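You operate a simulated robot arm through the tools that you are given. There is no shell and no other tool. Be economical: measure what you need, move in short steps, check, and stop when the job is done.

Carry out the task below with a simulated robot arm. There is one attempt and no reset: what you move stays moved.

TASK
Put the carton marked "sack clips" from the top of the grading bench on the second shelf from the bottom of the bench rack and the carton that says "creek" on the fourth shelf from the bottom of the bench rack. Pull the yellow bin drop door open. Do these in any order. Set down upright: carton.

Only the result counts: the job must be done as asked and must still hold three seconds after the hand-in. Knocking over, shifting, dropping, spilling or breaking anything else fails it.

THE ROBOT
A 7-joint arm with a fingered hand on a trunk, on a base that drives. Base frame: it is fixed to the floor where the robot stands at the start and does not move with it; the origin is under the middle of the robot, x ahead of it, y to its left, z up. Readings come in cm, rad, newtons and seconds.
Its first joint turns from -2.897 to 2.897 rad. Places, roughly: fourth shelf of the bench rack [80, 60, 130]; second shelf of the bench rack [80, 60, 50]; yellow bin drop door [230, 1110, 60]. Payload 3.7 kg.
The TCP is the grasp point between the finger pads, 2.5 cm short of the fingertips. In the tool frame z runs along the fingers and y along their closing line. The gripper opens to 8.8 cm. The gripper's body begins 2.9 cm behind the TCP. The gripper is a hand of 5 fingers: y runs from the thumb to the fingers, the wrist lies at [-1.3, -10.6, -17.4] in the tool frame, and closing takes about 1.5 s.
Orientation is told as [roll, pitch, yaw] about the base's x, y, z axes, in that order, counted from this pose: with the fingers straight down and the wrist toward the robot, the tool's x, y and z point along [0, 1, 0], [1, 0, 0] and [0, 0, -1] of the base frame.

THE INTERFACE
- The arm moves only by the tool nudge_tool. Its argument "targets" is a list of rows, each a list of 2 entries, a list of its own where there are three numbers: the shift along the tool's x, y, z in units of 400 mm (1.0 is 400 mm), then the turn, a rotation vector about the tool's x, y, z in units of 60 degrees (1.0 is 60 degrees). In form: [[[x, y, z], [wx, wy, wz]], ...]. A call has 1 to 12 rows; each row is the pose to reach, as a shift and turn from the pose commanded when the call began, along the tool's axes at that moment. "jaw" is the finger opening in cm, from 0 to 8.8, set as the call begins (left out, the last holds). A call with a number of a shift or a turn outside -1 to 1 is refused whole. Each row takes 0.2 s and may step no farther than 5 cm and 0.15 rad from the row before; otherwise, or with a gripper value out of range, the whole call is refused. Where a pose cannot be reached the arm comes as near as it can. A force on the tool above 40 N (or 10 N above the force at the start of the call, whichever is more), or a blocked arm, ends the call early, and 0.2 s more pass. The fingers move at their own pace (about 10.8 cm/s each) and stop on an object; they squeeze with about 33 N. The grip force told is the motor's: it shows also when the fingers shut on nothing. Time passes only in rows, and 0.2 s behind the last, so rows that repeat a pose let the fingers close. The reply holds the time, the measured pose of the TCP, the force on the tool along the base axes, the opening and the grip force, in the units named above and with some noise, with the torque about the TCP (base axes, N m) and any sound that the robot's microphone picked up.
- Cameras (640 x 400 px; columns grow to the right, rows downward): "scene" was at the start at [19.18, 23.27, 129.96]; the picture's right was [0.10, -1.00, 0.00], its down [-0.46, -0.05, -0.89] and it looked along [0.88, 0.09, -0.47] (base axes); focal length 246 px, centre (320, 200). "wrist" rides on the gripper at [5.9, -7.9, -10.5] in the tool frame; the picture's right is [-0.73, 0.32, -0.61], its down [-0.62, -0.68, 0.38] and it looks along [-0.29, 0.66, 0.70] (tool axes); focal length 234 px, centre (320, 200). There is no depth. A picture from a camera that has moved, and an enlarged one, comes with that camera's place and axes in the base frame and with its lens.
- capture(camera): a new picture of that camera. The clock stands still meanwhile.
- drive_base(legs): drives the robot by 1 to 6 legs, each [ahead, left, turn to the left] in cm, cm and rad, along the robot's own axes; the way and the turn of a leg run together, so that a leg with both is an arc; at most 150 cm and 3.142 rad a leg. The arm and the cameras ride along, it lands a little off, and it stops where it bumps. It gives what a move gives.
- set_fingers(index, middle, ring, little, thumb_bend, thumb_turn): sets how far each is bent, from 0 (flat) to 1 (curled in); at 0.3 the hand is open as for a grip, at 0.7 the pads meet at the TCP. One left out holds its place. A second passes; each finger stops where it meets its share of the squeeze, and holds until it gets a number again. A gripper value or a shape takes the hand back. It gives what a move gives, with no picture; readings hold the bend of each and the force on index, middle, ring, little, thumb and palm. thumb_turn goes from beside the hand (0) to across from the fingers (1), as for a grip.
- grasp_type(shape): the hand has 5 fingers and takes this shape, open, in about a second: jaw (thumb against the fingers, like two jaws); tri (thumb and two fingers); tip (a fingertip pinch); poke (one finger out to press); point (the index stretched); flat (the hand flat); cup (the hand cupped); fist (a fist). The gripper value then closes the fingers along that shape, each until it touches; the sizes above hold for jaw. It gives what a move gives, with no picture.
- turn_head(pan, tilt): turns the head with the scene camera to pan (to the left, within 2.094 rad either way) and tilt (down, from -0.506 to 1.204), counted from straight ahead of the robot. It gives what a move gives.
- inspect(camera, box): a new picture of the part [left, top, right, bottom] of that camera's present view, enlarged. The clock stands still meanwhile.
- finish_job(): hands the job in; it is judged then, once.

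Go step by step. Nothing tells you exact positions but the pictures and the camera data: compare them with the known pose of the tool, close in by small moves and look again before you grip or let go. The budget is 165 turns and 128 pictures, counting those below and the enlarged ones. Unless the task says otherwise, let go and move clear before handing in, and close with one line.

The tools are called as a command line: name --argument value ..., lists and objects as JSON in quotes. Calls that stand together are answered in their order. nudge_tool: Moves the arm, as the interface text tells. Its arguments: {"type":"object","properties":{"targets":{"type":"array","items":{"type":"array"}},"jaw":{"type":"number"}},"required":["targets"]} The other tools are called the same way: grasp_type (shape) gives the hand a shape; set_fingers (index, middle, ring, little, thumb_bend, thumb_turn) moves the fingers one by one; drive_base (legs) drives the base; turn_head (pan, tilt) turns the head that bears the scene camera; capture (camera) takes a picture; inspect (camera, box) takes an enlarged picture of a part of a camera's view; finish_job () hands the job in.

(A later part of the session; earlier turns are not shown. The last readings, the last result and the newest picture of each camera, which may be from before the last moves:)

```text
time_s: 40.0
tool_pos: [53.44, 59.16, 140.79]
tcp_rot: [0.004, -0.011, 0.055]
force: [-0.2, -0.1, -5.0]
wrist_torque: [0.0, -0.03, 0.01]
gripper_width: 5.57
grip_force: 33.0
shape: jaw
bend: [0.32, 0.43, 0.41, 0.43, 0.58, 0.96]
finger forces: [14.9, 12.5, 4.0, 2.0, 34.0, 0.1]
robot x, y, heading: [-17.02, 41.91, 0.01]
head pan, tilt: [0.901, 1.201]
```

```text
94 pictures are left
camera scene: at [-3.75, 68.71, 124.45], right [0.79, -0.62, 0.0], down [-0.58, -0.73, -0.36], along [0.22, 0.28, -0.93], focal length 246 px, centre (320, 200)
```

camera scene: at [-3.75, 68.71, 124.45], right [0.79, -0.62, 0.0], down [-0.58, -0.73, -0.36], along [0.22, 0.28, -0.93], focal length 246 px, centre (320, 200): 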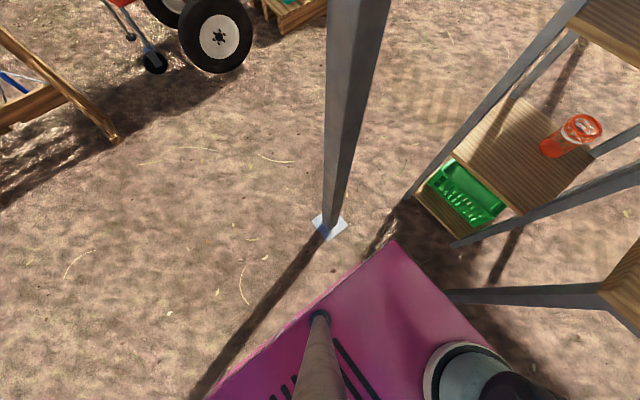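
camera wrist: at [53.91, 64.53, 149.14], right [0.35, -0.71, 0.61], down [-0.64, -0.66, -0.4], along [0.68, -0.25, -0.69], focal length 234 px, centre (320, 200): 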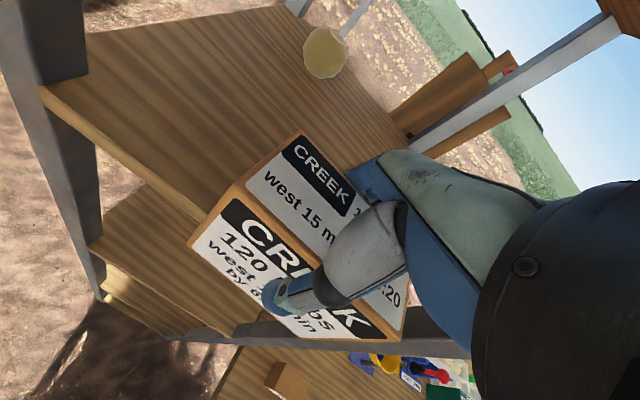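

The arm base sits right-of-centre on the platform, and reach is limited at this height; the platform's front is 40 cm ahead with clear space. I'll retract a bit and drive 12 cm ahead, 4 cm left.

nudge_tool --targets '[[[0, -0.1, 0], [0, 0, 0]], [[0, -0.2, -0.01], [0, 0, 0]], [[0, -0.26, -0.02], [-0.005, 0.01, 0]]]'

drive_base --legs '[[12, 4, 0]]'

turn_head --pan 0.0 --tilt 0.1

capture --camera "scene"

capture --camera "wrist"

```text
time_s: 40.8
tool_pos: [43.04, 58.38, 141.47]
tcp_rot: [0.016, -0.015, 0.054]
force: [1.5, 0.3, -4.8]
wrist_torque: [-0.03, 0.0, 0.0]
gripper_width: 5.6
grip_force: 33.3
shape: jaw
bend: [0.32, 0.44, 0.41, 0.43, 0.58, 0.96]
finger forces: [15.1, 12.4, 4.1, 1.9, 33.9, 0.1]
robot x, y, heading: [-17.41, 42.07, 0.006]
head pan, tilt: [0.901, 1.201]
```

```text
time_s: 42.0
tool_pos: [54.84, 62.47, 141.48]
tcp_rot: [0.017, -0.017, 0.053]
force: [0.9, -0.1, -4.0]
wrist_torque: [0.01, -0.03, 0.01]
gripper_width: 5.6
grip_force: 33.1
shape: jaw
bend: [0.32, 0.44, 0.41, 0.43, 0.58, 0.96]
finger forces: [14.9, 12.4, 4.0, 2.0, 34.1, 0.1]
robot x, y, heading: [-5.1, 45.92, 0.001]
head pan, tilt: [0.901, 1.201]
```

```text
time_s: 43.4
tool_pos: [54.87, 62.4, 141.7]
tcp_rot: [0.017, -0.018, 0.051]
force: [-0.2, -0.2, -5.0]
wrist_torque: [-0.01, -0.02, 0.01]
gripper_width: 5.59
grip_force: 33.0
shape: jaw
bend: [0.32, 0.44, 0.41, 0.43, 0.58, 0.96]
finger forces: [15.0, 12.4, 4.0, 1.9, 34.0, 0.1]
robot x, y, heading: [-5.54, 46.04, -0.001]
head pan, tilt: [0.0, 0.099]
```

```text
93 pictures are left
camera scene: at [13.91, 68.38, 133.52], right [0.0, -1.0, 0.0], down [-0.1, 0.0, -0.99], along [0.99, 0.0, -0.1], focal length 246 px, centre (320, 200)
```

scene: 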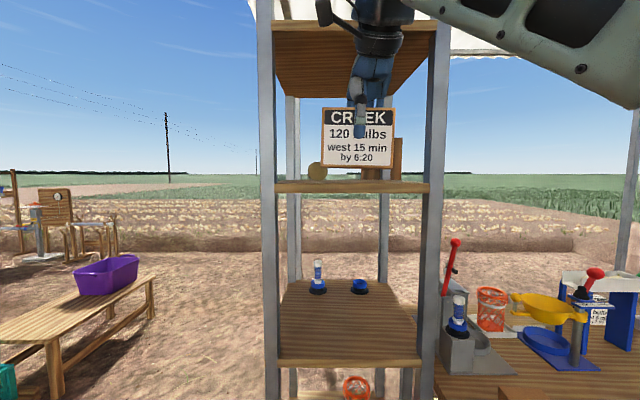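

```text
92 pictures are left
camera wrist: at [46.63, 67.77, 152.0], right [0.35, -0.72, 0.6], down [-0.64, -0.65, -0.4], along [0.68, -0.24, -0.69], focal length 234 px, centre (320, 200)
```

wrist: 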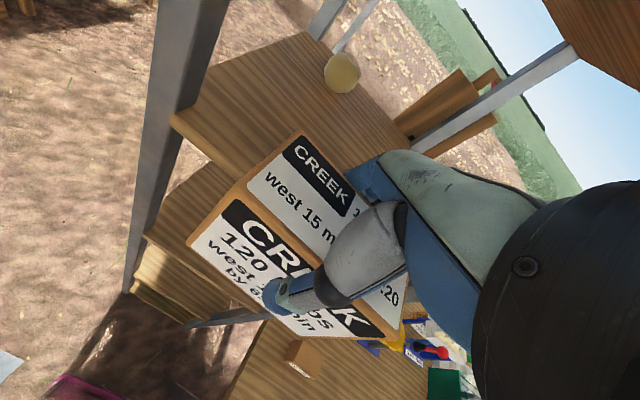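

Reach should be good now. I'll level the tool and advance onto the shelf.

nudge_tool --targets '[[[-0.01, 0.06, 0.01], [0.01, -0.01, 0.02]], [[-0.02, 0.13, 0.02], [0.017, -0.016, 0.05]], [[-0.03, 0.2, 0.025], [0.017, -0.016, 0.05]], [[-0.035, 0.26, 0.025], [0.017, -0.016, 0.05]], [[-0.038, 0.3, 0.025], [0.017, -0.016, 0.05]]]'

capture --camera "scene"

capture --camera "wrist"

```text
time_s: 44.6
tool_pos: [67.02, 61.48, 140.85]
tcp_rot: [0.002, 0.0, -0.002]
force: [0.1, 0.6, -3.3]
wrist_torque: [-0.01, -0.01, 0.02]
gripper_width: 5.63
grip_force: 32.8
shape: jaw
bend: [0.32, 0.44, 0.41, 0.43, 0.58, 0.96]
finger forces: [15.1, 12.3, 4.0, 1.9, 33.8, 0.0]
robot x, y, heading: [-5.21, 46.11, 0.003]
head pan, tilt: [0.0, 0.099]
```

```text
91 pictures are left
camera scene: at [13.89, 68.37, 133.53], right [0.0, -1.0, 0.0], down [-0.1, 0.0, -1.0], along [1.0, 0.0, -0.1], focal length 246 px, centre (320, 200)
```

scene: 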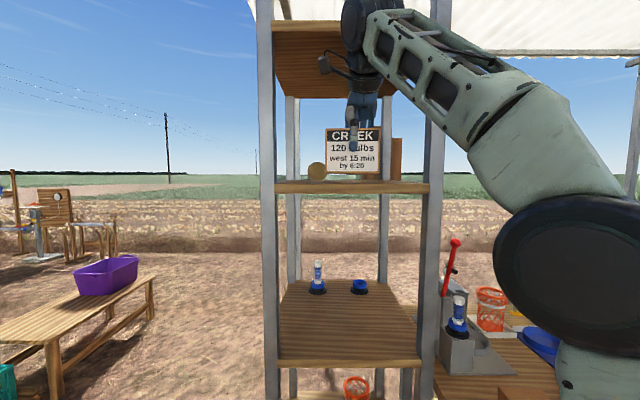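

```text
90 pictures are left
camera wrist: at [59.17, 67.43, 151.29], right [0.32, -0.73, 0.61], down [-0.68, -0.62, -0.38], along [0.66, -0.29, -0.7], focal length 234 px, centre (320, 200)
```

wrist: 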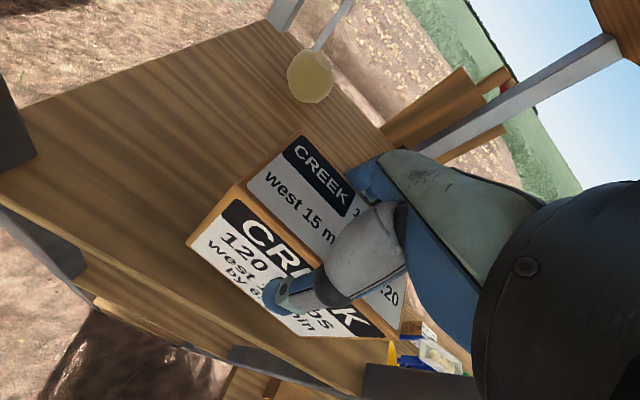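

The carton is over the shelf. Lowering gently until it touches.

nudge_tool --targets '[[[0, 0.012, 0.015], [0, 0, 0]], [[0, 0.012, 0.025], [0, 0, 0]], [[0, 0.012, 0.03], [0, 0, 0]], [[0, 0.012, 0.035], [0, 0, 0]], [[0, 0.012, 0.04], [0, 0, 0]]]'

inspect --camera "scene" --box '[260, 100, 440, 212]'

```text
time_s: 45.8
tool_pos: [67.47, 61.57, 139.18]
tcp_rot: [-0.003, 0.002, 0.002]
force: [-0.1, -0.1, -4.3]
wrist_torque: [-0.04, -0.01, -0.01]
gripper_width: 5.59
grip_force: 32.9
shape: jaw
bend: [0.32, 0.44, 0.41, 0.43, 0.58, 0.96]
finger forces: [15.1, 12.3, 4.0, 2.0, 33.6, 0.0]
robot x, y, heading: [-5.26, 46.34, 0.004]
head pan, tilt: [0.0, 0.099]
```

```text
3.56 times, centred on (350, 156) of scene
camera zoom: at [13.92, 68.38, 133.52], right [0.0, -1.0, 0.0], down [-0.1, 0.0, -0.99], along [0.99, 0.0, -0.1], focal length 874 px, centre (213, 356)
```

zoom: 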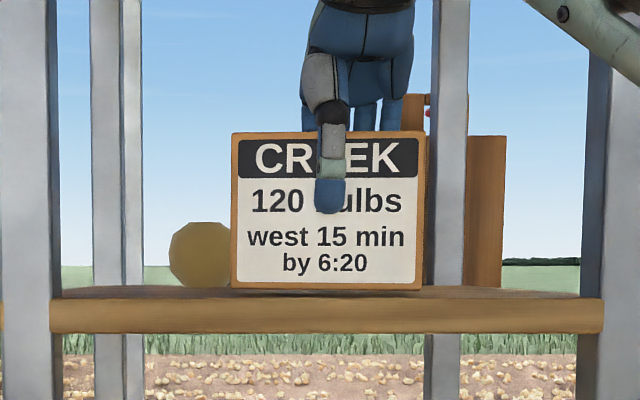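

About half a centimetre remains; lowering further.

nudge_tool --targets '[[[0, 0, 0.005], [0, 0, 0]], [[0, 0, 0.01], [0, 0, 0]], [[0, 0, 0.015], [0, 0, 0]], [[0, 0, 0.018], [0, 0, 0]]]'

inspect --camera "scene" --box '[260, 100, 440, 212]'

```text
time_s: 46.8
tool_pos: [67.37, 61.57, 138.7]
tcp_rot: [0.0, -0.006, 0.0]
force: [6.2, 4.4, 31.5]
wrist_torque: [-0.12, -0.29, 0.05]
gripper_width: 5.6
grip_force: 32.9
shape: jaw
bend: [0.32, 0.43, 0.4, 0.42, 0.59, 0.96]
finger forces: [19.2, 14.3, 4.8, 2.0, 34.2, 0.0]
robot x, y, heading: [-4.96, 46.12, 0.005]
head pan, tilt: [0.0, 0.099]
```

```text
3.56 times, centred on (350, 156) of scene
camera zoom: at [13.84, 68.37, 133.54], right [0.0, -1.0, 0.0], down [-0.1, 0.0, -1.0], along [1.0, 0.0, -0.1], focal length 874 px, centre (213, 356)
```

zoom: 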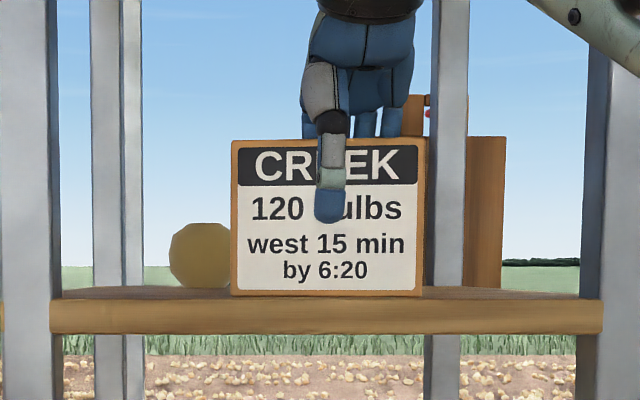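

Firm contact made. Relieving the pressure slightly and opening the hand.

nudge_tool --targets '[[[0, 0, -0.006], [0, 0, 0]], [[0, 0, -0.006], [0, 0, 0]]]'

nudge_tool --targets '[[[0, 0, 0], [0, 0, 0]], [[0, 0, 0], [0, 0, 0]], [[0, 0, 0], [0, 0, 0]], [[0, 0, 0], [0, 0, 0]], [[0, 0, 0], [0, 0, 0]]]' --jaw 8.8

inspect --camera "scene" --box '[260, 100, 440, 212]'

capture --camera "wrist"

```text
time_s: 47.4
tool_pos: [67.29, 61.46, 138.86]
tcp_rot: [-0.003, 0.0, 0.001]
force: [-1.0, 1.3, 16.4]
wrist_torque: [-0.16, -0.44, 0.04]
gripper_width: 5.59
grip_force: 33.0
shape: jaw
bend: [0.32, 0.43, 0.4, 0.42, 0.59, 0.96]
finger forces: [16.0, 13.6, 4.3, 1.4, 36.0, 0.1]
robot x, y, heading: [-5.31, 45.96, 0.0]
head pan, tilt: [0.0, 0.099]
```

```text
time_s: 48.6
tool_pos: [67.3, 61.42, 138.77]
tcp_rot: [-0.002, 0.001, 0.002]
force: [-0.7, 0.1, 6.5]
wrist_torque: [0.0, 0.13, -0.09]
gripper_width: 8.79
grip_force: 0.0
shape: jaw
bend: [0.29, 0.3, 0.3, 0.3, 0.3, 0.97]
finger forces: [2.5, 0.0, 0.0, 0.0, 6.5, 0.0]
robot x, y, heading: [-4.94, 46.12, 0.005]
head pan, tilt: [0.0, 0.099]
```

```text
3.56 times, centred on (350, 156) of scene
camera zoom: at [13.88, 68.37, 133.53], right [0.0, -1.0, 0.0], down [-0.1, 0.0, -1.0], along [1.0, 0.0, -0.1], focal length 874 px, centre (213, 356)
```

zoom: 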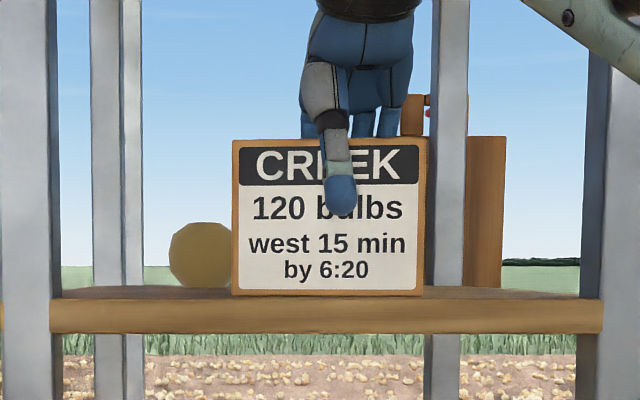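

```text
86 pictures are left
camera wrist: at [59.65, 67.51, 149.24], right [0.32, -0.72, 0.61], down [-0.68, -0.62, -0.38], along [0.66, -0.29, -0.7], focal length 234 px, centre (320, 200)
```

wrist: 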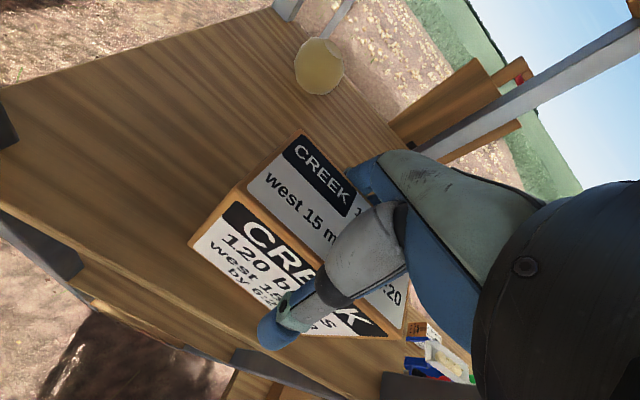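

Released; slight touch remains at the thumb. Rising straight up slowly to clear the box.

nudge_tool --targets '[[[0, 0, -0.02], [0, 0, 0]], [[0, 0, -0.05], [0, 0, 0]], [[0, 0, -0.09], [0, 0, 0]], [[0, 0, -0.13], [0, 0, 0]]]'

capture --camera "scene"

capture --camera "wrist"

```text
time_s: 49.6
tool_pos: [67.19, 60.96, 142.6]
tcp_rot: [-0.003, 0.002, 0.0]
force: [0.2, -0.3, -0.4]
wrist_torque: [-0.02, -0.01, -0.01]
gripper_width: 8.76
grip_force: 0.1
shape: jaw
bend: [0.3, 0.3, 0.3, 0.3, 0.3, 0.97]
finger forces: [0.0, 0.0, 0.1, 0.0, 0.1, 0.0]
out of reach, approached as far as the arm can: row 4
robot x, y, heading: [-5.35, 46.08, 0.007]
head pan, tilt: [0.0, 0.099]
```

```text
85 pictures are left
camera scene: at [13.9, 68.37, 133.53], right [0.0, -1.0, 0.0], down [-0.1, 0.0, -0.99], along [0.99, 0.0, -0.1], focal length 246 px, centre (320, 200)
```

scene: 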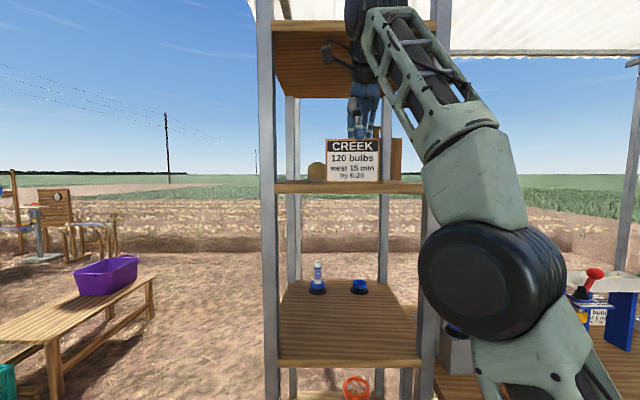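

```text
84 pictures are left
camera wrist: at [59.39, 66.93, 153.07], right [0.32, -0.72, 0.61], down [-0.68, -0.62, -0.38], along [0.66, -0.29, -0.7], focal length 234 px, centre (320, 200)
```

wrist: 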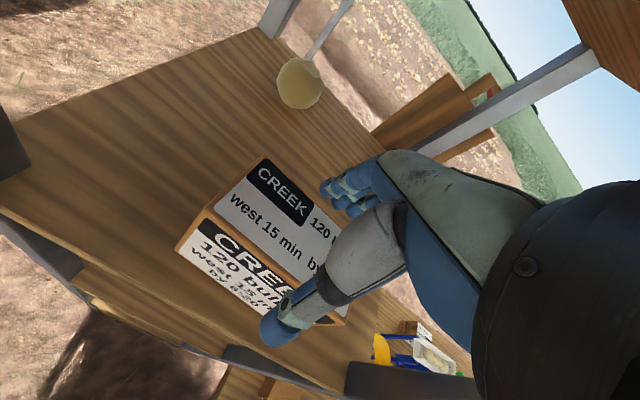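

The height limit leaves the fingertips barely level with the box top. I'll slide sideways along the box's long axis (toward the arm, which gains height) and rise.

nudge_tool --targets '[[[-0.04, 0, -0.005], [0, 0, 0]], [[-0.08, 0, -0.02], [0, 0, 0]], [[-0.12, 0, -0.035], [0, 0, 0]], [[-0.14, 0, -0.05], [0, 0, 0]]]'

inspect --camera "scene" --box '[260, 100, 440, 212]'

capture --camera "wrist"

```text
time_s: 50.6
tool_pos: [66.49, 55.07, 144.24]
tcp_rot: [0.0, -0.009, -0.003]
force: [1.3, 0.3, 0.2]
wrist_torque: [0.01, 0.03, 0.0]
gripper_width: 8.79
grip_force: 0.1
shape: jaw
bend: [0.3, 0.3, 0.3, 0.3, 0.3, 0.98]
finger forces: [0.0, 0.0, 0.1, 0.0, 0.0, 0.0]
out of reach, approached as far as the arm can: row 3, 4
robot x, y, heading: [-5.25, 46.17, 0.005]
head pan, tilt: [0.0, 0.099]
```

```text
3.56 times, centred on (350, 156) of scene
camera zoom: at [13.93, 68.28, 133.54], right [0.0, -1.0, 0.0], down [-0.1, 0.0, -1.0], along [1.0, 0.0, -0.1], focal length 874 px, centre (213, 356)
```

zoom: 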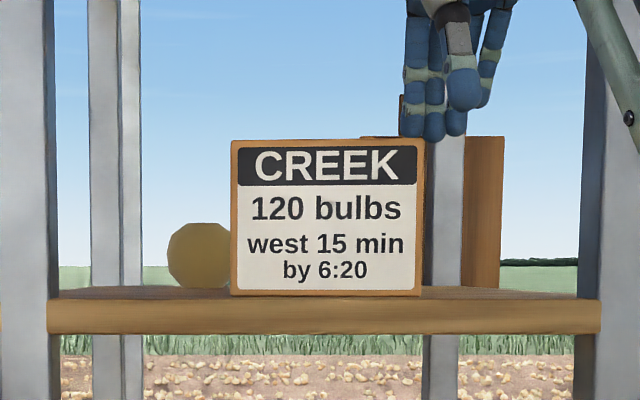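

```text
82 pictures are left
camera wrist: at [58.65, 61.08, 154.73], right [0.32, -0.73, 0.61], down [-0.68, -0.62, -0.39], along [0.66, -0.29, -0.69], focal length 234 px, centre (320, 200)
```

wrist: 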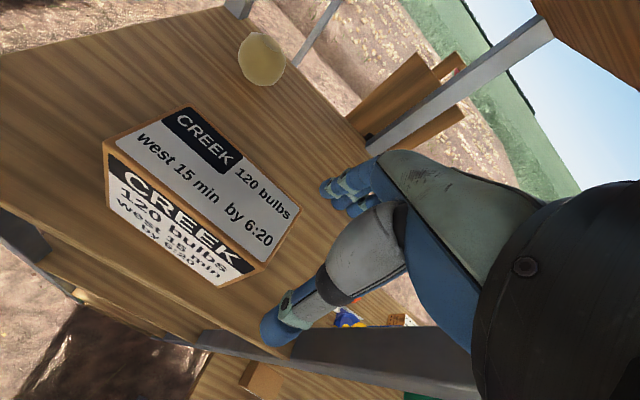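

The fingers are now beside/above the box. Retracting outward while rising.

nudge_tool --targets '[[[-0.01, -0.04, -0.02], [0, 0, 0]], [[-0.01, -0.1, -0.04], [0, 0, 0]], [[-0.01, -0.2, -0.05], [0, 0, 0]], [[-0.01, -0.3, -0.05], [0, 0, 0]], [[-0.01, -0.4, -0.05], [0, 0, 0]], [[-0.01, -0.5, -0.05], [0, 0, 0]]]'

capture --camera "scene"

```text
time_s: 52.0
tool_pos: [46.46, 54.83, 146.06]
tcp_rot: [-0.002, 0.001, 0.001]
force: [-0.5, -0.2, 0.1]
wrist_torque: [0.0, 0.04, 0.03]
gripper_width: 8.79
grip_force: 0.0
shape: jaw
bend: [0.3, 0.3, 0.3, 0.3, 0.3, 0.98]
finger forces: [0.0, 0.0, 0.0, 0.1, 0.0, 0.0]
robot x, y, heading: [-5.53, 45.77, 0.004]
head pan, tilt: [0.0, 0.099]
```

```text
81 pictures are left
camera scene: at [13.94, 68.39, 133.52], right [0.0, -1.0, 0.0], down [-0.1, 0.0, -0.99], along [0.99, 0.0, -0.1], focal length 246 px, centre (320, 200)
```

scene: 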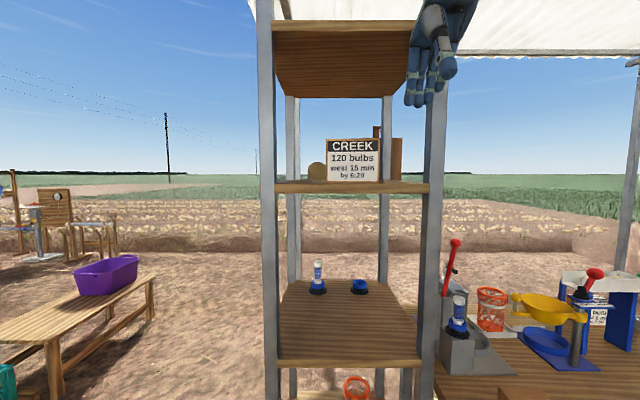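

Creek is in place on shelf 4. Now for the sack clips: back off 10 cm and swing the hand over to it.

drive_base --legs '[[-12, 0, 0]]'

nudge_tool --targets '[[[-0.11, 0, 0], [0, 0, 0]], [[-0.22, 0, 0.02], [0, 0, 0]], [[-0.33, 0, 0.06], [0, 0, 0]], [[-0.42, 0.02, 0.12], [0, 0, 0]], [[-0.5, 0.05, 0.2], [0, 0, 0]], [[-0.58, 0.08, 0.28], [0, 0, 0]], [[-0.65, 0.1, 0.36], [0, 0, 0]], [[-0.71, 0.12, 0.45], [0, 0, 0]], [[-0.76, 0.15, 0.55], [0, 0, 0]], [[-0.775, 0.22, 0.65], [0, 0, 0]], [[-0.775, 0.3, 0.74], [0, 0, 0]], [[-0.775, 0.38, 0.83], [0, 0, 0]]]'

turn_head --pan -0.4 --tilt 0.7

capture --camera "scene"

capture --camera "wrist"

```text
time_s: 53.2
tool_pos: [34.39, 54.86, 146.25]
tcp_rot: [-0.001, 0.003, 0.003]
force: [-0.1, 0.9, -0.3]
wrist_torque: [0.0, 0.02, -0.01]
gripper_width: 8.82
grip_force: 0.0
shape: jaw
bend: [0.3, 0.3, 0.3, 0.3, 0.3, 0.98]
finger forces: [0.0, 0.0, 0.0, 0.0, 0.0, 0.0]
robot x, y, heading: [-17.28, 45.97, 0.006]
head pan, tilt: [0.0, 0.099]
```

```text
time_s: 55.8
tool_pos: [49.48, 23.7, 113.07]
tcp_rot: [-0.001, -0.001, 0.003]
force: [0.1, 0.1, -0.6]
wrist_torque: [0.0, -0.02, -0.01]
gripper_width: 8.8
grip_force: 0.0
shape: jaw
bend: [0.3, 0.3, 0.3, 0.3, 0.3, 0.98]
finger forces: [0.0, 0.0, 0.1, 0.0, 0.1, 0.1]
robot x, y, heading: [-17.62, 45.65, 0.002]
head pan, tilt: [0.0, 0.099]
```

```text
time_s: 56.8
tool_pos: [49.63, 23.73, 113.05]
tcp_rot: [0.0, 0.004, 0.002]
force: [-0.2, -0.5, -0.1]
wrist_torque: [0.03, 0.0, -0.01]
gripper_width: 8.81
grip_force: 0.1
shape: jaw
bend: [0.3, 0.3, 0.3, 0.3, 0.3, 0.98]
finger forces: [0.0, 0.0, 0.0, 0.0, 0.1, 0.1]
robot x, y, heading: [-17.89, 45.97, 0.004]
head pan, tilt: [-0.4, 0.7]
```

```text
80 pictures are left
camera scene: at [0.49, 65.05, 128.06], right [-0.39, -0.92, 0.0], down [-0.59, 0.25, -0.77], along [0.71, -0.3, -0.64], focal length 246 px, centre (320, 200)
```

scene: 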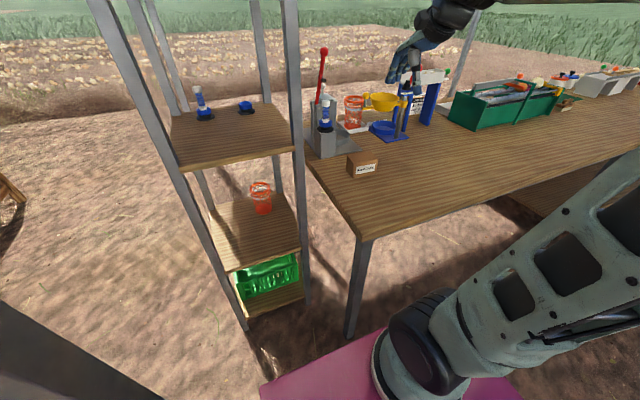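

```text
79 pictures are left
camera wrist: at [41.68, 29.65, 123.58], right [0.32, -0.72, 0.61], down [-0.68, -0.63, -0.38], along [0.66, -0.29, -0.7], focal length 234 px, centre (320, 200)
```

wrist: 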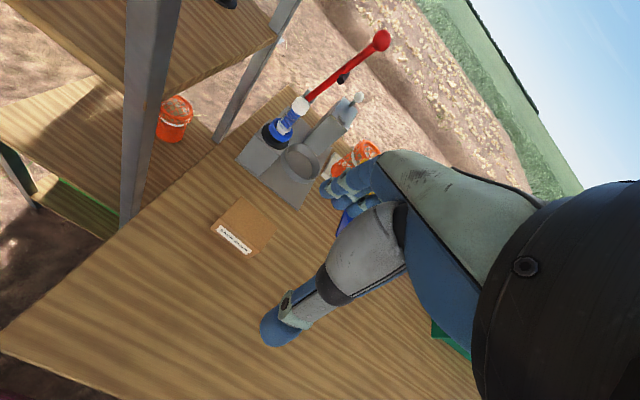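

I'll zoom into both views to fix the sack-clips carton's place.

inspect --camera "wrist" --box '[180, 170, 340, 270]'

inspect --camera "scene" --box '[300, 110, 428, 190]'

```text
4.00 times, centred on (260, 220) of wrist
camera zoom: at [41.68, 29.65, 123.58], right [0.32, -0.72, 0.61], down [-0.68, -0.63, -0.38], along [0.66, -0.29, -0.7], focal length 937 px, centre (560, 120)
```

zoom: 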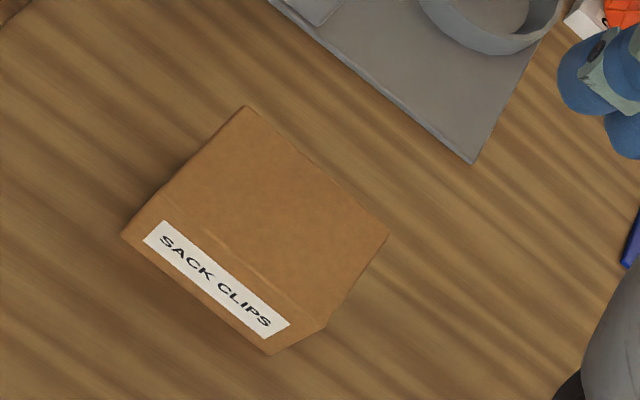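

```text
5.00 times, centred on (364, 150) of scene
camera zoom: at [0.49, 65.05, 128.06], right [-0.39, -0.92, 0.0], down [-0.59, 0.25, -0.77], along [0.71, -0.3, -0.64], focal length 1229 px, centre (100, 450)
```

zoom: 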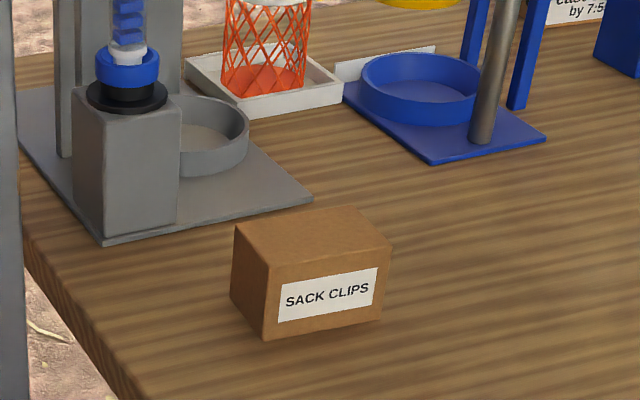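

Sack clips carton: x 59.3–65.2, y 19.2–28, top z≈86.2, yaw ≈-0.09. I'll position above it with matching yaw.

nudge_tool --targets '[[[0, 0.08, 0.08], [0, 0, 0.03]], [[0, 0.16, 0.16], [0, 0, 0.06]], [[0, 0.24, 0.24], [0, 0, 0.088]], [[0, 0.32, 0.32], [0, 0, 0.088]], [[0, 0.32, 0.42], [0, 0, 0.088]], [[0, 0.32, 0.5], [0, 0, 0.088]], [[0, 0.32, 0.53], [0, 0, 0.088]]]'

capture --camera "wrist"

inspect --camera "scene" --box '[300, 110, 428, 190]'

```text
time_s: 58.4
tool_pos: [62.62, 23.85, 91.78]
tcp_rot: [-0.002, 0.0, -0.091]
force: [0.4, 0.5, -0.3]
wrist_torque: [0.0, 0.01, 0.0]
gripper_width: 8.81
grip_force: 0.1
shape: jaw
bend: [0.3, 0.3, 0.3, 0.3, 0.3, 0.98]
finger forces: [0.1, 0.0, 0.1, 0.0, 0.1, 0.0]
robot x, y, heading: [-17.79, 45.81, 0.0]
head pan, tilt: [-0.4, 0.7]
```

```text
76 pictures are left
camera wrist: at [55.32, 30.49, 102.27], right [0.26, -0.75, 0.61], down [-0.73, -0.56, -0.38], along [0.63, -0.35, -0.7], focal length 234 px, centre (320, 200)
```

wrist: 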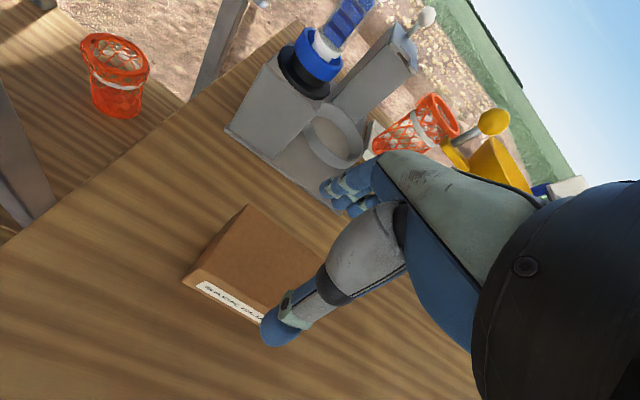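

```text
5.00 times, centred on (364, 150) of scene
camera zoom: at [0.48, 65.04, 128.05], right [-0.39, -0.92, 0.0], down [-0.59, 0.25, -0.76], along [0.71, -0.3, -0.64], focal length 1229 px, centre (100, 450)
```

zoom: 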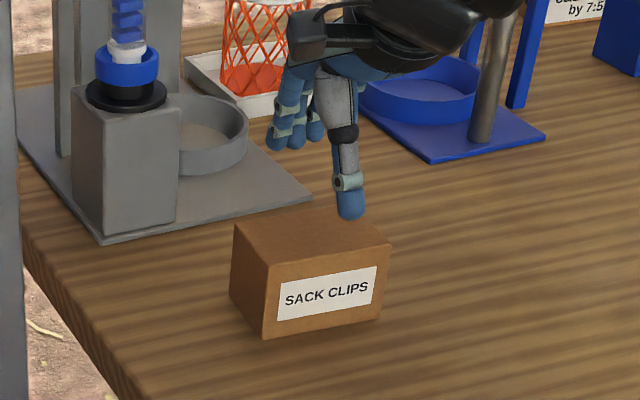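

Aligned. Descending to z≈84.3.

nudge_tool --targets '[[[0, -0.006, 0.05], [0, 0, 0]], [[0, -0.006, 0.1], [0, 0, 0]], [[0, -0.006, 0.14], [0, 0, 0]], [[0, -0.006, 0.17], [0, 0, 0]], [[0, -0.006, 0.188], [0, 0, 0]]]'

inspect --camera "scene" --box '[300, 110, 428, 190]'

```text
time_s: 59.6
tool_pos: [62.19, 23.82, 84.39]
tcp_rot: [-0.001, -0.001, -0.09]
force: [-0.7, 0.0, 0.7]
wrist_torque: [0.0, 0.03, -0.04]
gripper_width: 8.78
grip_force: 0.2
shape: jaw
bend: [0.3, 0.3, 0.3, 0.3, 0.29, 0.98]
finger forces: [0.0, 0.0, 0.0, 0.1, 1.6, 0.0]
robot x, y, heading: [-17.41, 46.14, 0.003]
head pan, tilt: [-0.4, 0.7]
```

```text
5.00 times, centred on (364, 150) of scene
camera zoom: at [0.47, 65.04, 128.05], right [-0.39, -0.92, 0.0], down [-0.59, 0.25, -0.76], along [0.71, -0.3, -0.64], focal length 1229 px, centre (100, 450)
```

zoom: 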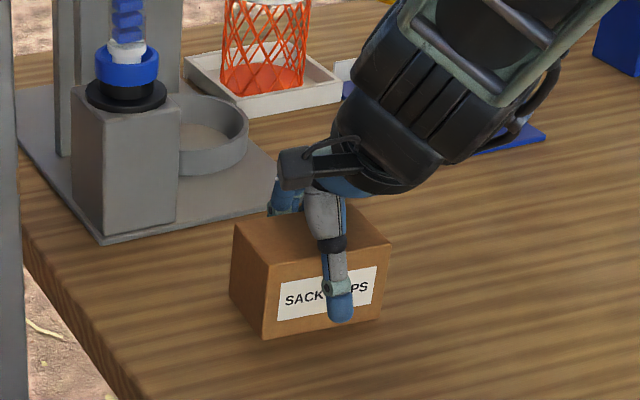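

Good fit with only slight thumb touch. Closing the grip and lifting a little.

nudge_tool --targets '[[[0, 0, 0], [0, 0, 0]], [[0, 0, 0], [0, 0, 0]], [[0, 0, 0], [0, 0, 0]], [[0, 0, 0], [0, 0, 0]], [[0, 0, 0], [0, 0, 0]], [[0, 0, 0], [0, 0, 0]], [[0, 0, 0], [0, 0, 0]], [[0, 0, 0], [0, 0, 0]]]' --jaw 3

nudge_tool --targets '[[[0, 0, -0.03], [0, 0, 0]], [[0, 0, -0.09], [0, 0, 0]], [[0, 0, -0.18], [0, 0, 0]], [[0, 0, -0.28], [0, 0, 0]], [[0, 0, -0.38], [0, 0, 0]]]'

capture --camera "wrist"

capture --camera "scene"

```text
time_s: 61.4
tool_pos: [62.24, 23.77, 84.41]
tcp_rot: [-0.002, 0.0, -0.093]
force: [0.6, -0.5, 0.5]
wrist_torque: [-0.04, 0.01, 0.03]
gripper_width: 5.36
grip_force: 33.5
shape: jaw
bend: [0.29, 0.41, 0.38, 0.34, 0.63, 0.98]
finger forces: [16.2, 8.7, 3.9, 3.2, 31.1, 0.1]
robot x, y, heading: [-17.72, 45.76, 0.006]
head pan, tilt: [-0.4, 0.7]
```

```text
time_s: 62.6
tool_pos: [61.96, 23.7, 99.87]
tcp_rot: [-0.002, 0.003, -0.092]
force: [0.5, 0.2, -1.5]
wrist_torque: [0.0, 0.03, 0.02]
gripper_width: 5.31
grip_force: 32.8
shape: jaw
bend: [0.29, 0.42, 0.4, 0.44, 0.63, 0.97]
finger forces: [16.6, 8.6, 4.0, 1.8, 31.3, 0.1]
robot x, y, heading: [-17.21, 45.94, 0.0]
head pan, tilt: [-0.4, 0.7]
```

```text
73 pictures are left
camera wrist: at [54.8, 30.43, 110.27], right [0.26, -0.75, 0.61], down [-0.74, -0.56, -0.38], along [0.63, -0.35, -0.7], focal length 234 px, centre (320, 200)
```

wrist: 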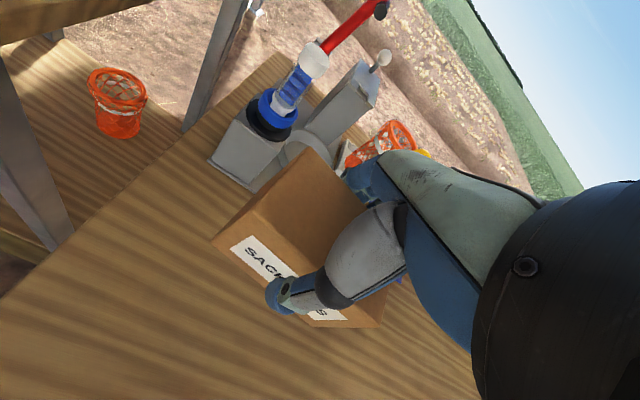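

```text
72 pictures are left
camera scene: at [0.5, 65.04, 128.05], right [-0.39, -0.92, 0.0], down [-0.59, 0.25, -0.76], along [0.71, -0.3, -0.64], focal length 246 px, centre (320, 200)
```

scene: 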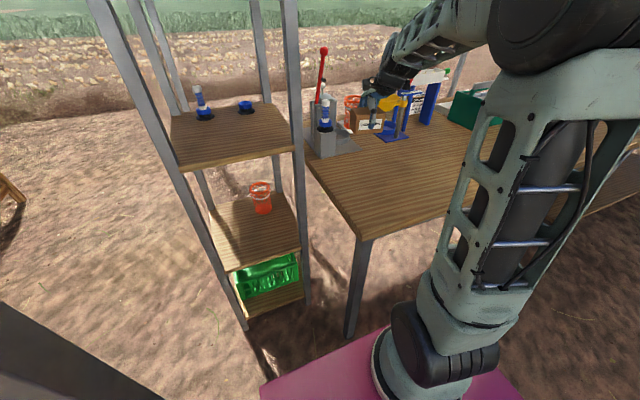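

The carton is held. I'll raise and retract it, then move the base slightly left and swing the hand in front of the rack.

nudge_tool --targets '[[[0, -0.02, -0.08], [0, 0, 0]], [[-0.005, -0.06, -0.17], [0, 0, 0]], [[-0.01, -0.13, -0.25], [0, 0, -0.02]], [[-0.018, -0.2, -0.32], [0, 0, -0.05]], [[-0.025, -0.28, -0.37], [0, 0, -0.088]], [[-0.035, -0.373, -0.375], [0, 0, -0.088]]]'

drive_base --legs '[[0, 6, 0]]'

nudge_tool --targets '[[[0.11, 0, 0], [0, 0, 0]], [[0.22, 0, 0], [0, 0, 0]], [[0.33, 0, 0], [0, 0, 0]], [[0.44, 0, 0], [0, 0, 0]], [[0.55, 0, 0], [0, 0, 0]], [[0.66, 0, 0], [0, 0, 0]], [[0.76, 0, 0], [0, 0, 0]]]'

turn_head --pan -0.1 --tilt 0.7

capture --camera "scene"

```text
time_s: 64.0
tool_pos: [47.08, 23.71, 114.57]
tcp_rot: [-0.003, 0.002, 0.0]
force: [-0.3, 0.0, -2.2]
wrist_torque: [0.02, 0.0, 0.01]
gripper_width: 5.33
grip_force: 33.0
shape: jaw
bend: [0.29, 0.42, 0.4, 0.42, 0.63, 0.97]
finger forces: [16.5, 8.5, 3.9, 2.6, 31.5, 0.0]
robot x, y, heading: [-17.63, 46.15, 0.001]
head pan, tilt: [-0.4, 0.7]
```

```text
time_s: 65.0
tool_pos: [47.26, 29.82, 114.45]
tcp_rot: [-0.001, 0.001, 0.003]
force: [-0.6, 0.7, -2.1]
wrist_torque: [0.02, 0.0, 0.01]
gripper_width: 5.3
grip_force: 32.7
shape: jaw
bend: [0.29, 0.42, 0.4, 0.42, 0.63, 0.97]
finger forces: [16.4, 8.5, 3.9, 2.5, 31.5, 0.0]
robot x, y, heading: [-17.0, 52.21, 0.006]
head pan, tilt: [-0.4, 0.7]
```

```text
time_s: 66.6
tool_pos: [47.05, 60.12, 114.61]
tcp_rot: [0.0, 0.002, 0.003]
force: [-0.6, -1.2, -1.5]
wrist_torque: [-0.03, -0.01, -0.01]
gripper_width: 5.31
grip_force: 32.6
shape: jaw
bend: [0.29, 0.42, 0.4, 0.42, 0.63, 0.97]
finger forces: [16.4, 8.4, 3.8, 2.5, 31.2, 0.1]
robot x, y, heading: [-17.47, 51.92, 0.002]
head pan, tilt: [-0.4, 0.7]
```

```text
time_s: 67.4
tool_pos: [46.96, 60.03, 114.65]
tcp_rot: [-0.001, 0.0, 0.003]
force: [-0.2, -0.1, -2.1]
wrist_torque: [-0.01, -0.02, 0.0]
gripper_width: 5.3
grip_force: 32.9
shape: jaw
bend: [0.29, 0.42, 0.4, 0.42, 0.63, 0.97]
finger forces: [16.4, 8.4, 3.9, 2.6, 31.2, 0.0]
robot x, y, heading: [-17.56, 52.24, 0.001]
head pan, tilt: [-0.099, 0.7]
```

```text
71 pictures are left
camera scene: at [1.07, 73.61, 128.05], right [-0.1, -1.0, 0.0], down [-0.64, 0.06, -0.76], along [0.76, -0.07, -0.64], focal length 246 px, centre (320, 200)
```

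scene: 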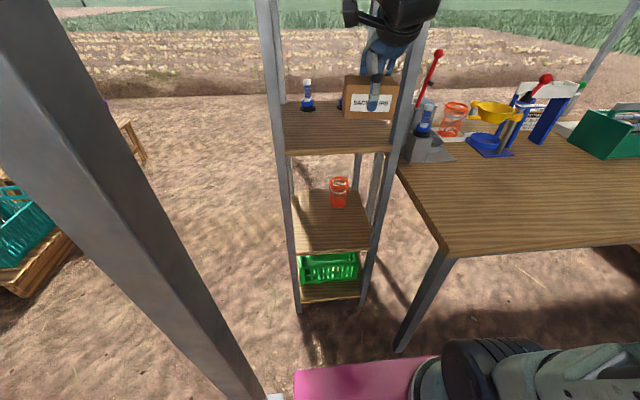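

Now lowering the carton in front of the rack.

nudge_tool --targets '[[[0, 0.03, 0.1], [0, 0, 0]], [[0, 0.06, 0.2], [0, 0, 0]], [[0, 0.08, 0.3], [0, 0, 0]], [[0, 0.1, 0.4], [0, 0, 0]], [[0, 0.1, 0.5], [0, 0, 0]], [[0, 0.1, 0.6], [0, 0, 0]], [[0, 0.1, 0.7], [0, 0, 0]], [[0, 0.1, 0.8], [0, 0, 0]], [[0, 0.1, 0.9], [0, 0, 0]]]'

capture --camera "scene"

```text
time_s: 69.4
tool_pos: [51.06, 60.06, 78.7]
tcp_rot: [0.0, 0.001, 0.005]
force: [-0.7, -0.5, -1.2]
wrist_torque: [0.01, 0.02, 0.01]
gripper_width: 5.28
grip_force: 33.3
shape: jaw
bend: [0.29, 0.42, 0.4, 0.42, 0.64, 0.97]
finger forces: [16.3, 8.5, 3.9, 2.6, 31.0, 0.1]
robot x, y, heading: [-17.72, 52.33, 0.003]
head pan, tilt: [-0.099, 0.7]
```

```text
70 pictures are left
camera scene: at [1.05, 73.62, 128.05], right [-0.1, -1.0, 0.0], down [-0.64, 0.06, -0.76], along [0.76, -0.07, -0.64], focal length 246 px, centre (320, 200)
```

scene: 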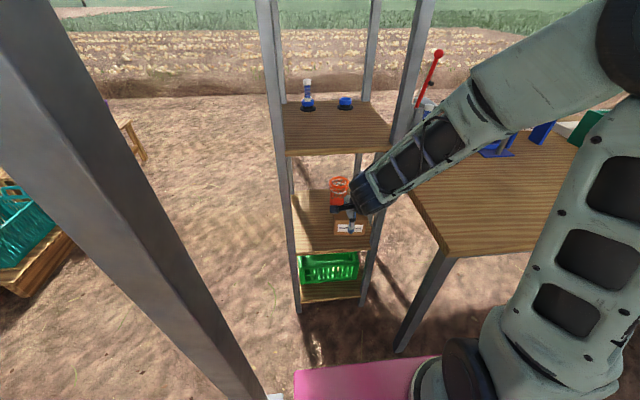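

Clear so far; continuing down to z≈62 and checking the forearm against the bench corner.

nudge_tool --targets '[[[0, 0, 0.1], [0, 0, 0]], [[0, 0, 0.2], [0, 0, 0]], [[0, 0, 0.3], [0, 0, 0]], [[0, 0, 0.4], [0, 0, 0]], [[0, 0, 0.44], [0, 0, 0]]]'

capture --camera "scene"

capture --camera "wrist"

```text
time_s: 70.6
tool_pos: [50.86, 60.31, 60.73]
tcp_rot: [0.001, 0.0, 0.004]
force: [-0.2, 0.4, -1.2]
wrist_torque: [0.0, 0.01, 0.0]
gripper_width: 5.28
grip_force: 32.8
shape: jaw
bend: [0.29, 0.42, 0.4, 0.42, 0.64, 0.97]
finger forces: [16.2, 8.4, 3.9, 2.4, 31.0, 0.0]
robot x, y, heading: [-17.14, 51.8, 0.002]
head pan, tilt: [-0.099, 0.7]
```

```text
69 pictures are left
camera scene: at [1.06, 73.62, 128.05], right [-0.1, -1.0, 0.0], down [-0.64, 0.06, -0.76], along [0.76, -0.07, -0.64], focal length 246 px, centre (320, 200)
```

scene: 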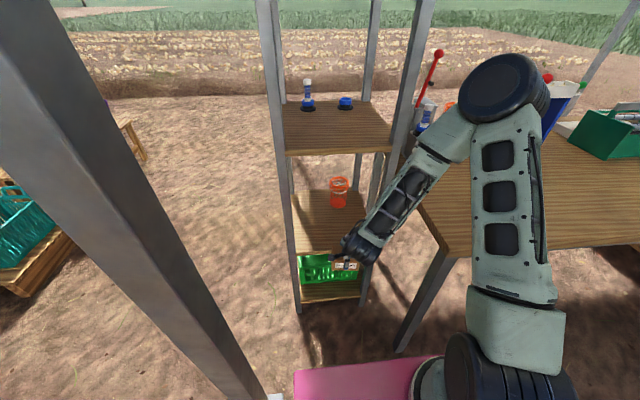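

```text
68 pictures are left
camera wrist: at [43.16, 66.17, 71.26], right [0.33, -0.73, 0.61], down [-0.68, -0.63, -0.38], along [0.66, -0.29, -0.7], focal length 234 px, centre (320, 200)
```

wrist: 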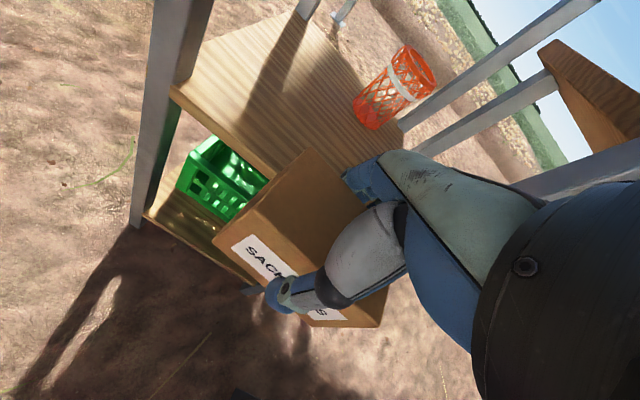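

I'll measure shelf 2's front-edge height precisely.

inspect --camera "scene" --box '[270, 170, 398, 270]'

inspect --camera "wrist" --box '[120, 50, 330, 210]'

```text
4.00 times, centred on (334, 220) of scene
camera zoom: at [1.06, 73.62, 128.05], right [-0.1, -1.0, 0.0], down [-0.64, 0.06, -0.76], along [0.76, -0.07, -0.64], focal length 983 px, centre (264, 120)
```

zoom: 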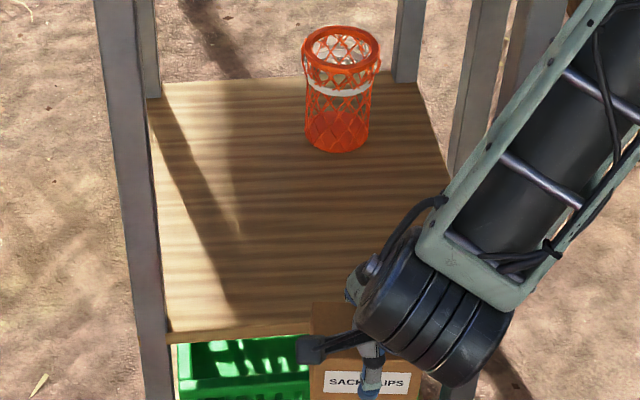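

```text
2.50 times, centred on (225, 130) of wrist
camera zoom: at [43.16, 66.17, 71.26], right [0.33, -0.73, 0.61], down [-0.68, -0.63, -0.38], along [0.66, -0.29, -0.7], focal length 585 px, centre (558, 375)
```

zoom: 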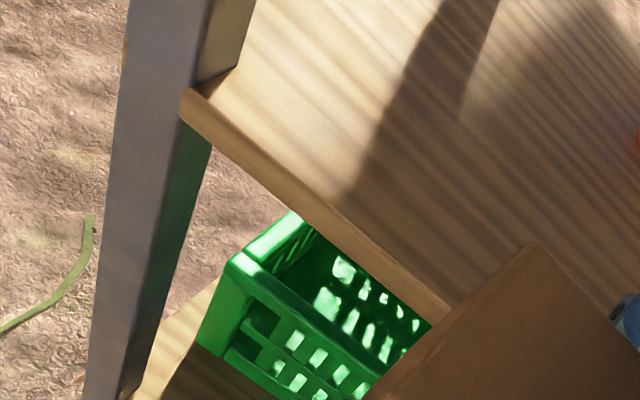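

Shelf 2's top is at z≈48.7. Advancing into the rack with ~4 cm clearance.

nudge_tool --targets '[[[0, 0.08, 0.05], [0, 0, 0]], [[0, 0.17, 0.09], [0, 0, 0]], [[0, 0.26, 0.09], [0, 0, 0]], [[0, 0.35, 0.09], [0, 0, 0]], [[0, 0.42, 0.09], [0, 0, 0]]]'

capture --camera "scene"

capture --camera "wrist"

```text
time_s: 71.8
tool_pos: [67.72, 60.29, 57.03]
tcp_rot: [-0.001, 0.001, 0.002]
force: [0.9, -1.0, -1.7]
wrist_torque: [0.0, -0.03, 0.0]
gripper_width: 5.29
grip_force: 32.9
shape: jaw
bend: [0.29, 0.42, 0.4, 0.42, 0.64, 0.97]
finger forces: [16.5, 8.4, 3.8, 2.4, 31.0, 0.1]
robot x, y, heading: [-17.22, 51.88, 0.001]
head pan, tilt: [-0.099, 0.7]
```

```text
65 pictures are left
camera scene: at [1.07, 73.62, 128.05], right [-0.1, -1.0, 0.0], down [-0.64, 0.06, -0.76], along [0.76, -0.07, -0.64], focal length 246 px, centre (320, 200)
```

scene: 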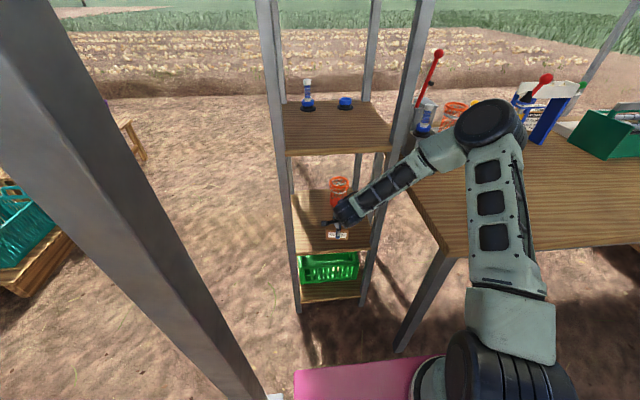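

```text
64 pictures are left
camera wrist: at [59.96, 66.22, 67.49], right [0.33, -0.72, 0.61], down [-0.68, -0.63, -0.38], along [0.66, -0.29, -0.7], focal length 234 px, centre (320, 200)
```

wrist: 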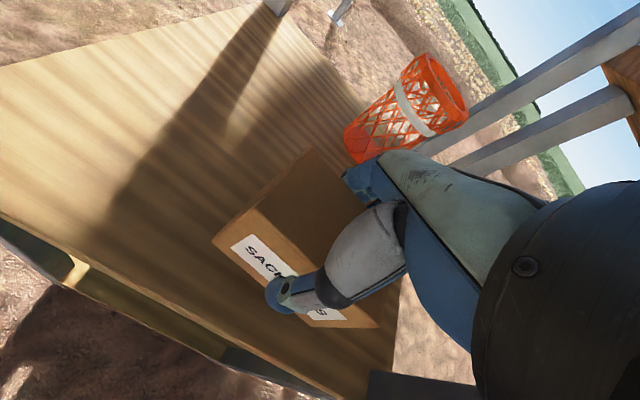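

Over the shelf with the cup well behind. Lowering until contact.

nudge_tool --targets '[[[0, 0, 0.03], [0, 0, 0]], [[0, 0, 0.06], [0, 0, 0]], [[0, 0, 0.08], [0, 0, 0]], [[0, 0, 0.09], [0, 0, 0]], [[0, 0, 0.097], [0, 0, 0]]]'

inspect --camera "scene" --box '[290, 190, 390, 270]'

inspect --camera "wrist" --box '[160, 130, 400, 350]'

```text
time_s: 72.8
tool_pos: [67.99, 60.3, 54.17]
tcp_rot: [0.0, -0.008, 0.004]
force: [-4.6, -3.6, 22.9]
wrist_torque: [-0.05, 0.29, 0.02]
gripper_width: 5.18
grip_force: 33.0
shape: jaw
bend: [0.74, 0.42, 0.41, 0.42, 0.63, 0.97]
finger forces: [16.3, 8.3, 4.2, 2.0, 36.0, 0.0]
robot x, y, heading: [-17.4, 51.98, 0.006]
head pan, tilt: [-0.099, 0.7]
stopped in row 5: the force on the tool passed its limit at 43 N (the readings are from after the stop); the commanded pose is now the measured one
```

```text
5.00 times, centred on (340, 230) of scene
camera zoom: at [0.98, 73.59, 128.06], right [-0.1, -1.0, 0.0], down [-0.64, 0.06, -0.77], along [0.76, -0.07, -0.64], focal length 1229 px, centre (220, 50)
```

zoom: 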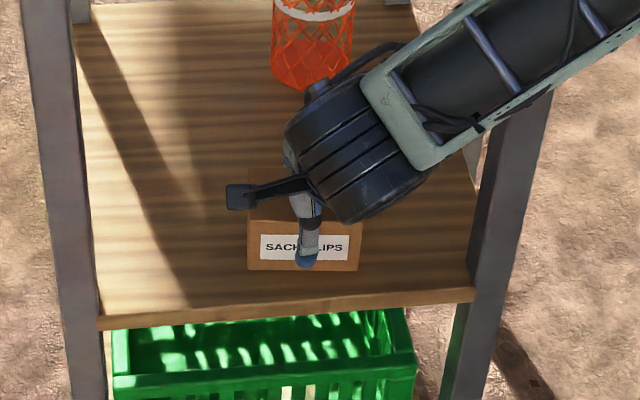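

```text
1.82 times, centred on (280, 240) of wrist
camera zoom: at [60.12, 66.24, 64.5], right [0.32, -0.72, 0.61], down [-0.68, -0.63, -0.39], along [0.66, -0.29, -0.69], focal length 426 px, centre (393, 127)
```

zoom: 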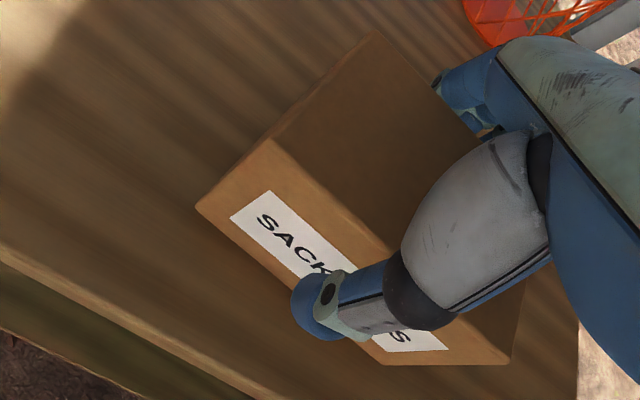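

Contact with the shelf; the index finger slipped off the box's edge but the carton appears flat. I'll relieve pressure, then open.

nudge_tool --targets '[[[0, 0, -0.006], [0, 0, 0]], [[0, 0, -0.006], [0, 0, 0]]]'

inspect --camera "wrist" --box '[160, 130, 400, 350]'

```text
time_s: 73.4
tool_pos: [68.03, 60.39, 54.27]
tcp_rot: [0.001, -0.005, 0.004]
force: [-0.1, -0.5, 9.3]
wrist_torque: [0.05, 0.17, 0.07]
gripper_width: 5.2
grip_force: 33.5
shape: jaw
bend: [0.74, 0.42, 0.41, 0.42, 0.63, 0.97]
finger forces: [17.3, 8.6, 4.3, 2.7, 33.0, 0.0]
robot x, y, heading: [-17.45, 52.28, 0.004]
head pan, tilt: [-0.099, 0.7]
```

```text
1.82 times, centred on (280, 240) of wrist
camera zoom: at [60.11, 66.22, 64.61], right [0.32, -0.72, 0.61], down [-0.68, -0.63, -0.39], along [0.66, -0.29, -0.69], focal length 426 px, centre (393, 127)
```

zoom: 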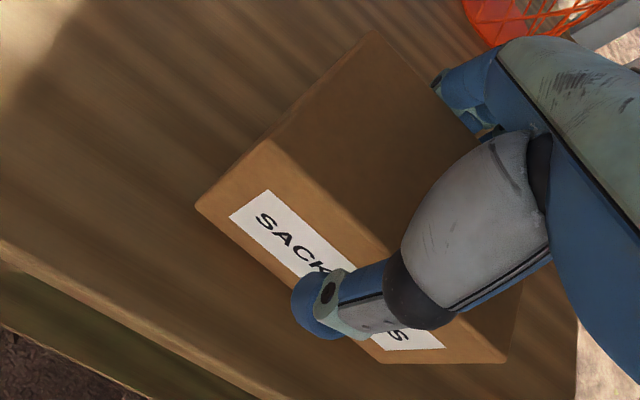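

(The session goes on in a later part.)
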